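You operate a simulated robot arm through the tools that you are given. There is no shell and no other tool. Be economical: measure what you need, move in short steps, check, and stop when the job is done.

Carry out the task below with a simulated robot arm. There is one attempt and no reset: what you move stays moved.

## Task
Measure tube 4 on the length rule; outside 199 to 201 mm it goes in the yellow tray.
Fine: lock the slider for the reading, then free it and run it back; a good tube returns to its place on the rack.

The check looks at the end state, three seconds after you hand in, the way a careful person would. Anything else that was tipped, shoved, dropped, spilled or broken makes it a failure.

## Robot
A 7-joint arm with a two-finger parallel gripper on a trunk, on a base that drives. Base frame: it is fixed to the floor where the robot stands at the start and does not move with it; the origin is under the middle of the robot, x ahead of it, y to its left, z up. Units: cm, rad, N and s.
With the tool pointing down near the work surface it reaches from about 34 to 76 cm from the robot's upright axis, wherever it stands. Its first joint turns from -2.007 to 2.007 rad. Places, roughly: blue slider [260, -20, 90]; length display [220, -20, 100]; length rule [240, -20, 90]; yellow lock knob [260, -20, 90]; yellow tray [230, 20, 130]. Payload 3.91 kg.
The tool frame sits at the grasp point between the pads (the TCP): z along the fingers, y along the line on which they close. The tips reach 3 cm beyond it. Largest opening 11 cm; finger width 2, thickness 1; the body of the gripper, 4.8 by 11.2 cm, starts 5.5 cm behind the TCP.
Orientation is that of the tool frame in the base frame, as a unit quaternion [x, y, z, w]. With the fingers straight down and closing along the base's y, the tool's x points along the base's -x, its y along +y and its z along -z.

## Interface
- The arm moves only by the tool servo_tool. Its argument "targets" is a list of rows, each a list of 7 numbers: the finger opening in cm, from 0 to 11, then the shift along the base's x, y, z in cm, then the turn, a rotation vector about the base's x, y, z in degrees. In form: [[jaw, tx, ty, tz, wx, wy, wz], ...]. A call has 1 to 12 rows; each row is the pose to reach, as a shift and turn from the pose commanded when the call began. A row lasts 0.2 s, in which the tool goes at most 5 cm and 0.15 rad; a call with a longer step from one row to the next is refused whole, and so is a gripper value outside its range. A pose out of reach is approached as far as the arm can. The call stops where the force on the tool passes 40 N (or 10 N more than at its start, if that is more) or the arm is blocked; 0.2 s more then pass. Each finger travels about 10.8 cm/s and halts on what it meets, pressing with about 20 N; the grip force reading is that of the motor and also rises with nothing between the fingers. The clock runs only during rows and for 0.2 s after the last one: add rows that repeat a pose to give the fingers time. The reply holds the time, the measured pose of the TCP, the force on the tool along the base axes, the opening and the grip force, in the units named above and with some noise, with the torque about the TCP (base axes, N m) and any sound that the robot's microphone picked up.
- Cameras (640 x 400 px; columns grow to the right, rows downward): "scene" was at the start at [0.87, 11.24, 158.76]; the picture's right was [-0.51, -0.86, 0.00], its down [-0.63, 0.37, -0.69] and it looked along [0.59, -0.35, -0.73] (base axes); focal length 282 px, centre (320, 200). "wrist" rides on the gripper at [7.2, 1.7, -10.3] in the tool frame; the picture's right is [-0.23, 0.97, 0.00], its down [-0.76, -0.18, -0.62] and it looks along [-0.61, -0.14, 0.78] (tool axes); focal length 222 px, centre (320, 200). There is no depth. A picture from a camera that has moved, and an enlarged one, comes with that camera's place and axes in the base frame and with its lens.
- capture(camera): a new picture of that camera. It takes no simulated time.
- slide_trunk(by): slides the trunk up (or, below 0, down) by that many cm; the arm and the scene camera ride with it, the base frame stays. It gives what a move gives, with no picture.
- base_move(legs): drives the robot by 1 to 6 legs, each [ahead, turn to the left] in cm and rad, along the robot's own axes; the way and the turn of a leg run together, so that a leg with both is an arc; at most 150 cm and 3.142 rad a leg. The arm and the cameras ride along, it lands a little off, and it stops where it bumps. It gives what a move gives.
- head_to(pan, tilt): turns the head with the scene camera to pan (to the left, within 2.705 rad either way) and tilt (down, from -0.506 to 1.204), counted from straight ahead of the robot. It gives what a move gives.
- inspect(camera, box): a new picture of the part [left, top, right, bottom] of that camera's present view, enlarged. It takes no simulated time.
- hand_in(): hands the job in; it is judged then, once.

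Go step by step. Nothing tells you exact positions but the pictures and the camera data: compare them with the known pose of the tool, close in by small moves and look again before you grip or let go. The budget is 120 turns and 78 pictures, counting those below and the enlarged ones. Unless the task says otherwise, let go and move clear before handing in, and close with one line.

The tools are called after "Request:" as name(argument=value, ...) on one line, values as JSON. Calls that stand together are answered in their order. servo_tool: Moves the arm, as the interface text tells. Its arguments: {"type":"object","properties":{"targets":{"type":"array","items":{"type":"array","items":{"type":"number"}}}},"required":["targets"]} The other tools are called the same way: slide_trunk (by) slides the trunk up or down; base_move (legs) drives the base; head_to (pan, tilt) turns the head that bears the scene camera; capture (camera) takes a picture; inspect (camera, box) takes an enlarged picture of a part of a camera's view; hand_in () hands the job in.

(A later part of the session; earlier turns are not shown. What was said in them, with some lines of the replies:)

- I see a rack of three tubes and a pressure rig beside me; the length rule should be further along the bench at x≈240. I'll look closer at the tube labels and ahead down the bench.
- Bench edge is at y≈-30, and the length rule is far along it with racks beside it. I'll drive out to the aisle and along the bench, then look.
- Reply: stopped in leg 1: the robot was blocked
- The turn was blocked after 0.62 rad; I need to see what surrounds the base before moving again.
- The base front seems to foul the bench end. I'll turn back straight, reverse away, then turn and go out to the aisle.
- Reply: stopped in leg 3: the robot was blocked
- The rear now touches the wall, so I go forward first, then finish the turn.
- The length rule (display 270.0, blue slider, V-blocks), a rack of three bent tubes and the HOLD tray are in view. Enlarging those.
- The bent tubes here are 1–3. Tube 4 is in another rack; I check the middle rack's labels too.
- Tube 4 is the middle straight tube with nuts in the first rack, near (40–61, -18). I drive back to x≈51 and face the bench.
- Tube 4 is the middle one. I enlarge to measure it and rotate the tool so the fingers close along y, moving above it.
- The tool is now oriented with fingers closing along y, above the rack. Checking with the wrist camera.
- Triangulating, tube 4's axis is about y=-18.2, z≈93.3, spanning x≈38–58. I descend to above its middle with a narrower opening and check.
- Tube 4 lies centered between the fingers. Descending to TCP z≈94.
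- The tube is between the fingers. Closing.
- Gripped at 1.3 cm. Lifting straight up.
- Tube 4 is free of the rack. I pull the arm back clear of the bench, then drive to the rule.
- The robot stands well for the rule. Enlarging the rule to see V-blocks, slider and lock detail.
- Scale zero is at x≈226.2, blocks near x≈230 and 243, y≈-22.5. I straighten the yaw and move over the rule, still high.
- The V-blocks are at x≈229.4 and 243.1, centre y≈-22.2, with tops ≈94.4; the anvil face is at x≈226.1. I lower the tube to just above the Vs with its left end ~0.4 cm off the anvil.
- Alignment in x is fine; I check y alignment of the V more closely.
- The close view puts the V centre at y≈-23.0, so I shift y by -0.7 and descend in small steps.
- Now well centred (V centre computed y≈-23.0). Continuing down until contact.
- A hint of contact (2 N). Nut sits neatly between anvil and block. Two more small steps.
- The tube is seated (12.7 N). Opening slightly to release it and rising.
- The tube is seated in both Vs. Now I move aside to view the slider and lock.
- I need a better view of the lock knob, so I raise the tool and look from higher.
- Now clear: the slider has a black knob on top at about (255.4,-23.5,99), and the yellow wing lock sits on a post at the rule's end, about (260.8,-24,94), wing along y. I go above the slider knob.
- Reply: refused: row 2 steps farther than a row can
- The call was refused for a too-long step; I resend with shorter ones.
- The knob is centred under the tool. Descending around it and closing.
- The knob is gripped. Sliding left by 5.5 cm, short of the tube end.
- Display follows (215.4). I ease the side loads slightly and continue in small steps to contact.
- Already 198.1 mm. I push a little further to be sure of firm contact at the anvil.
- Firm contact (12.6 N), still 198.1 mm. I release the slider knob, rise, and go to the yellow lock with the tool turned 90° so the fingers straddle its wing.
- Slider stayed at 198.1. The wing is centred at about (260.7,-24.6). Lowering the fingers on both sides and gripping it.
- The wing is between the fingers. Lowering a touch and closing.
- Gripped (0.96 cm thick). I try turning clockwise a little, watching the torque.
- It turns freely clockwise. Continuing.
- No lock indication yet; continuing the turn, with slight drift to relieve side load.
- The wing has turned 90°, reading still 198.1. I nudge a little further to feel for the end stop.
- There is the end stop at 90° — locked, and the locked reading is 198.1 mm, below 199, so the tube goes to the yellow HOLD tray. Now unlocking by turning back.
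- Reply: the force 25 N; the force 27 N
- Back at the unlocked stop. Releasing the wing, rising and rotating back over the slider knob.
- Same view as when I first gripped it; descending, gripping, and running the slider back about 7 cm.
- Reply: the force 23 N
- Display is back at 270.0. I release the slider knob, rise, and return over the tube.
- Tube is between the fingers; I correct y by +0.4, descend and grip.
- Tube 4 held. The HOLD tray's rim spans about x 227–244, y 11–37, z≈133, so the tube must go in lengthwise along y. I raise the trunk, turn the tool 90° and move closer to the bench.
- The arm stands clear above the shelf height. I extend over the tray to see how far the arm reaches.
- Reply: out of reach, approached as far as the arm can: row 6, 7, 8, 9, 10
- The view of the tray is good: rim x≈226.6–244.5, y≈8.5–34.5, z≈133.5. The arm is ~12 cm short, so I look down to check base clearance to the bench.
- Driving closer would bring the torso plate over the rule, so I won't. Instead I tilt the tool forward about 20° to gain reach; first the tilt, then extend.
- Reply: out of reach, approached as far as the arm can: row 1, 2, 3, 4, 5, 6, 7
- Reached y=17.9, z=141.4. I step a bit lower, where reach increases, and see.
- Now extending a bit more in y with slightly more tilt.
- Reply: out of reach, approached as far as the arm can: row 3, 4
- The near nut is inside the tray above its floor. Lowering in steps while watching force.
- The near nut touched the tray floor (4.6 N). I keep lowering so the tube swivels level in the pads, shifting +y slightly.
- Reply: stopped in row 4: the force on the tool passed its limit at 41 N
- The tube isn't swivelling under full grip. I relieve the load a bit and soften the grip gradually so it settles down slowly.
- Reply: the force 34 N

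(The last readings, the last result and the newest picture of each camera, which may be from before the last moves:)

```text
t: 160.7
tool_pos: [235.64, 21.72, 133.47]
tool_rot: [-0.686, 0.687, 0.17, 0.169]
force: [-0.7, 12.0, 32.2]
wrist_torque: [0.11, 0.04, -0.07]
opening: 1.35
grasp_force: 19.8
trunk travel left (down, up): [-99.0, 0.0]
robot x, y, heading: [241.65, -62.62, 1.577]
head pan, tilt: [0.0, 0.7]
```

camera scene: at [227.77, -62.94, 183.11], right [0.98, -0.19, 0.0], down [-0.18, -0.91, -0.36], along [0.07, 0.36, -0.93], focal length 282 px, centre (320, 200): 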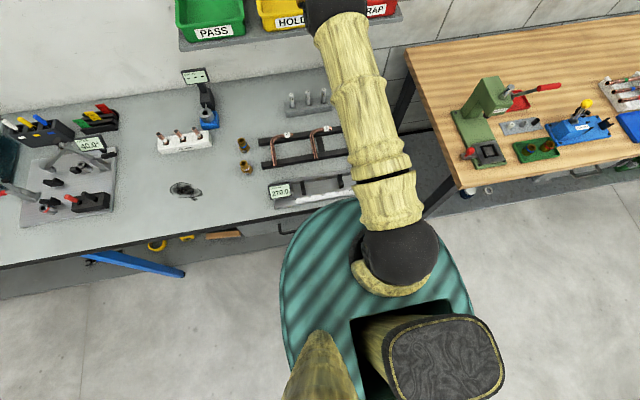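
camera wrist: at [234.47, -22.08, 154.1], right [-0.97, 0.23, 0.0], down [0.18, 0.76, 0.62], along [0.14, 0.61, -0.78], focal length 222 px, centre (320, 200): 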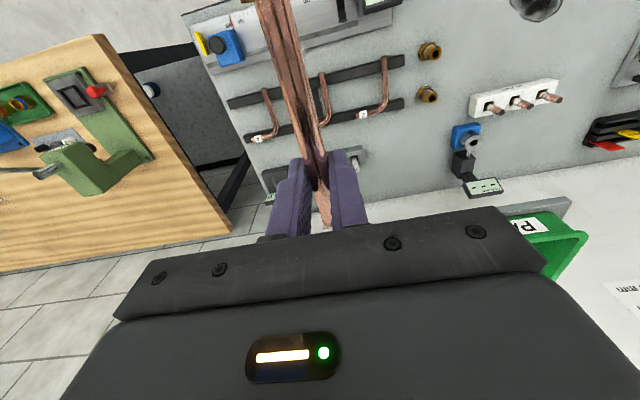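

The load now acts right under the TCP, which means the fingertips are at the tray floor and the tube lies near level. I relieve the pressure and look closely before opening.

Request:
servo_tool(targets=[[1.25, 0, 0, 0.2, 0, 0, 0], [1.25, 0, 0, 0.3, 0, 0, 0]])

Request:
inspect(camera="scene", box=[325, 140, 375, 215])

Request:
capture(camera="wrist")

```text
t: 161.3
tool_pos: [235.69, 21.72, 133.47]
tool_rot: [-0.687, 0.687, 0.167, 0.167]
force: [-1.0, 8.7, 26.0]
wrist_torque: [0.41, 0.06, 0.07]
opening: 1.36
grasp_force: 19.7
trunk travel left (down, up): [-99.0, 0.0]
robot x, y, heading: [241.76, -62.79, 1.577]
head pan, tilt: [0.0, 0.7]
```

```text
5.33 times, centred on (350, 178) of scene
camera zoom: at [226.65, -60.21, 188.7], right [1.0, 0.01, 0.0], down [0.0, -0.64, -0.77], along [0.0, 0.77, -0.64], focal length 1503 px, centre (160, 320)
```

zoom: 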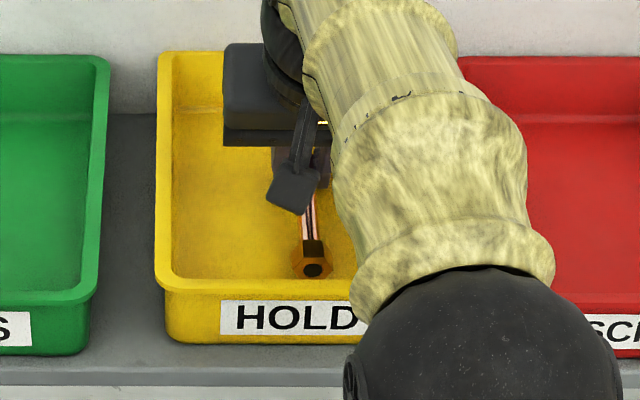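

```text
9 pictures are left
camera wrist: at [233.97, 10.5, 139.4], right [-0.97, 0.2, 0.11], down [0.18, 0.39, 0.9], along [0.14, 0.9, -0.41], focal length 222 px, centre (320, 200)
```

wrist: 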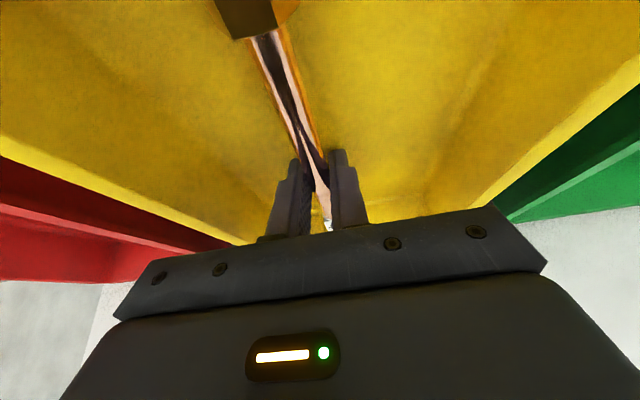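

The near nut rests on the tray floor with the tube only slightly inclined. I open gently to let it settle.

Request:
servo_tool(targets=[[1.35, 0, 0, 0.3, 0, 0, 0], [1.4, 0, 0, 0.4, 0, 0, 0], [1.45, 0, 0, 0.5, 0, 0, 0], [1.6, 0, 0, 0.5, 0, 0, 0], [2.0, 0, 0, 0.5, 0, 0, 0], [2.5, 0, 0, 0.5, 0, 0, 0], [3, 0, 0, 0.5, 0, 0, 0], [3, 0, 0, 0.5, 0, 0, 0]])

Request:
capture(camera="wrist")

```text
t: 163.1
tool_pos: [235.64, 21.73, 133.59]
tool_rot: [-0.688, 0.688, 0.165, 0.164]
force: [0.2, -0.7, 0.5]
wrist_torque: [0.02, -0.01, 0.05]
opening: 3.0
grasp_force: 0.1
trunk travel left (down, up): [-99.0, 0.0]
robot x, y, heading: [241.97, -62.79, 1.577]
head pan, tilt: [0.0, 0.7]
```

```text
8 pictures are left
camera wrist: at [233.97, 10.64, 139.55], right [-0.97, 0.2, 0.1], down [0.18, 0.4, 0.9], along [0.14, 0.9, -0.42], focal length 222 px, centre (320, 200)
```

wrist: 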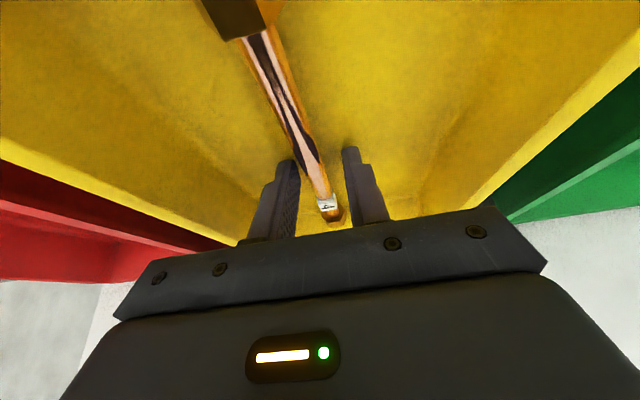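

The tube has settled in the HOLD tray. Lifting the open fingers clear, then backing the robot away.

Request:
servo_tool(targets=[[3.5, 0, -0.5, 1, 0, 0, 0], [3.5, 0, -1.5, 3, 0, 0, 0], [3.5, 0, -3, 6, 0, 0, 0], [3.5, 0, -4.5, 9, 0, 0, 0], [3.5, 0, -6, 12, 0, 0, 0]])

Request:
base_move(legs=[[-40, 0]])

Request:
capture(camera="scene")

```text
t: 164.3
tool_pos: [235.86, 15.58, 145.9]
tool_rot: [0.688, -0.687, -0.167, -0.165]
force: [0.5, 1.0, -0.3]
wrist_torque: [0.02, 0.0, 0.03]
opening: 3.5
grasp_force: 0.0
trunk travel left (down, up): [-99.0, 0.0]
robot x, y, heading: [242.17, -62.37, 1.586]
head pan, tilt: [0.0, 0.7]
```

```text
t: 167.1
tool_pos: [235.72, -24.29, 145.75]
tool_rot: [0.689, -0.686, -0.166, -0.164]
force: [-0.6, -0.2, -0.3]
wrist_torque: [-0.01, 0.02, 0.02]
opening: 3.52
grasp_force: 0.1
trunk travel left (down, up): [-99.0, 0.0]
robot x, y, heading: [242.47, -102.52, 1.577]
head pan, tilt: [0.0, 0.7]
```

```text
7 pictures are left
camera scene: at [226.96, -100.02, 188.7], right [1.0, 0.01, 0.0], down [0.01, -0.64, -0.77], along [-0.01, 0.77, -0.64], focal length 282 px, centre (320, 200)
```

scene: 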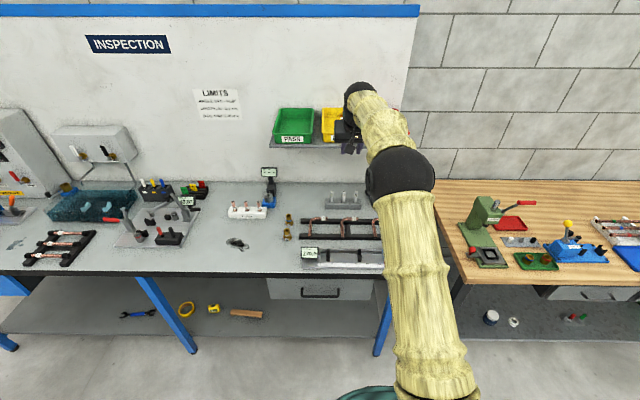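

Backing a bit more and turning aside for a final look at tray and rule.

Request:
base_move(legs=[[-25, 0], [0, -0.8]])

Request:
head_to(pan=0.85, tilt=0.55)

Request:
capture(camera="scene")

```text
t: 172.1
tool_pos: [294.22, -67.94, 145.69]
tool_rot: [-0.366, 0.901, 0.088, 0.216]
force: [0.0, 0.3, 0.4]
wrist_torque: [0.02, 0.0, 0.01]
opening: 3.49
grasp_force: 0.0
trunk travel left (down, up): [-99.0, 0.0]
robot x, y, heading: [242.74, -127.09, 0.778]
head pan, tilt: [0.0, 0.7]
```

```text
t: 173.3
tool_pos: [294.31, -67.97, 145.65]
tool_rot: [-0.367, 0.9, 0.089, 0.216]
force: [-1.3, -0.5, -0.9]
wrist_torque: [0.01, -0.01, 0.04]
opening: 3.49
grasp_force: 0.1
trunk travel left (down, up): [-99.0, 0.0]
robot x, y, heading: [241.93, -127.47, 0.779]
head pan, tilt: [0.85, 0.55]
```

```text
6 pictures are left
camera scene: at [227.06, -111.32, 190.01], right [1.0, 0.06, 0.0], down [0.03, -0.52, -0.85], along [-0.05, 0.85, -0.52], focal length 282 px, centre (320, 200)
```

scene: 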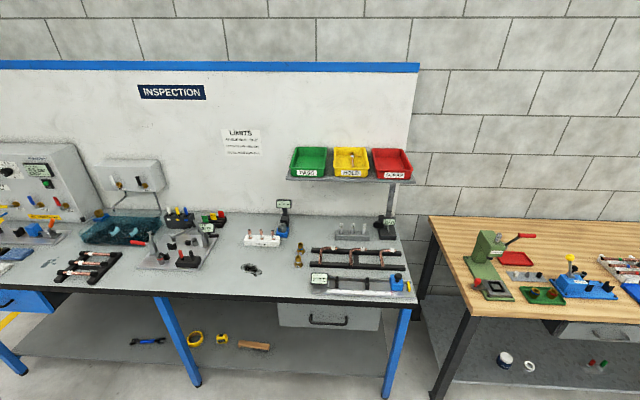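

Request:
inspect(camera="scene", box=[280, 140, 420, 220])

Request:
inspect(camera="scene", box=[290, 230, 430, 310])

```text
4.57 times, centred on (350, 180) of scene
camera zoom: at [227.06, -111.32, 190.01], right [1.0, 0.06, 0.0], down [0.03, -0.52, -0.85], along [-0.05, 0.85, -0.52], focal length 1289 px, centre (183, 291)
```

zoom: 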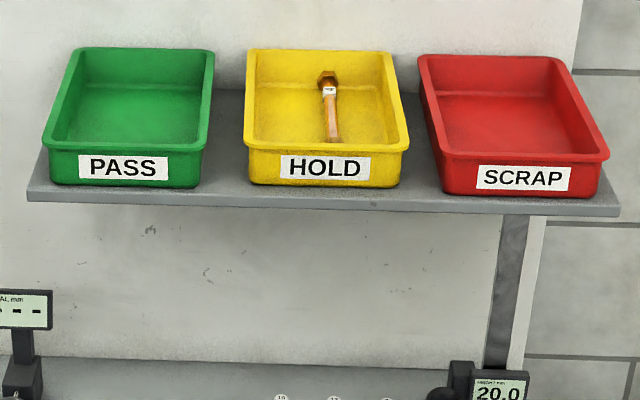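

```text
4.57 times, centred on (360, 270) of scene
camera zoom: at [227.06, -111.32, 190.01], right [1.0, 0.06, 0.0], down [0.03, -0.52, -0.85], along [-0.05, 0.85, -0.52], focal length 1289 px, centre (137, -120)
```

zoom: 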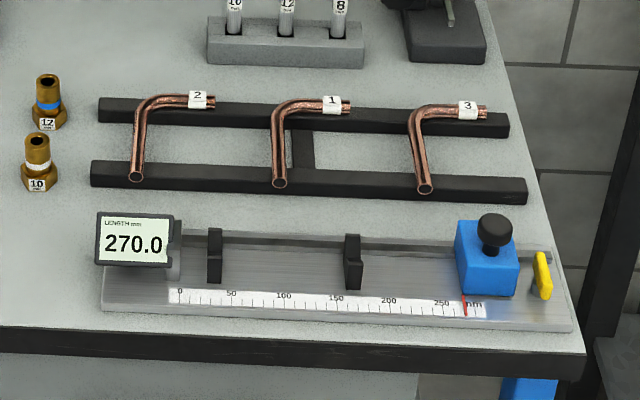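

Tube 4 lies in the yellow HOLD tray, the slider is back at 270.0 with the lock open, and nothing else has been disturbed. Handing in.

Request:
hand_in()

```text
The job is handed in.
```

Tube 4 read 198.1 mm with the slider locked, below the 199 mm limit, so it is in the yellow HOLD tray. The lock is open again and the slider is run back to 270.0.
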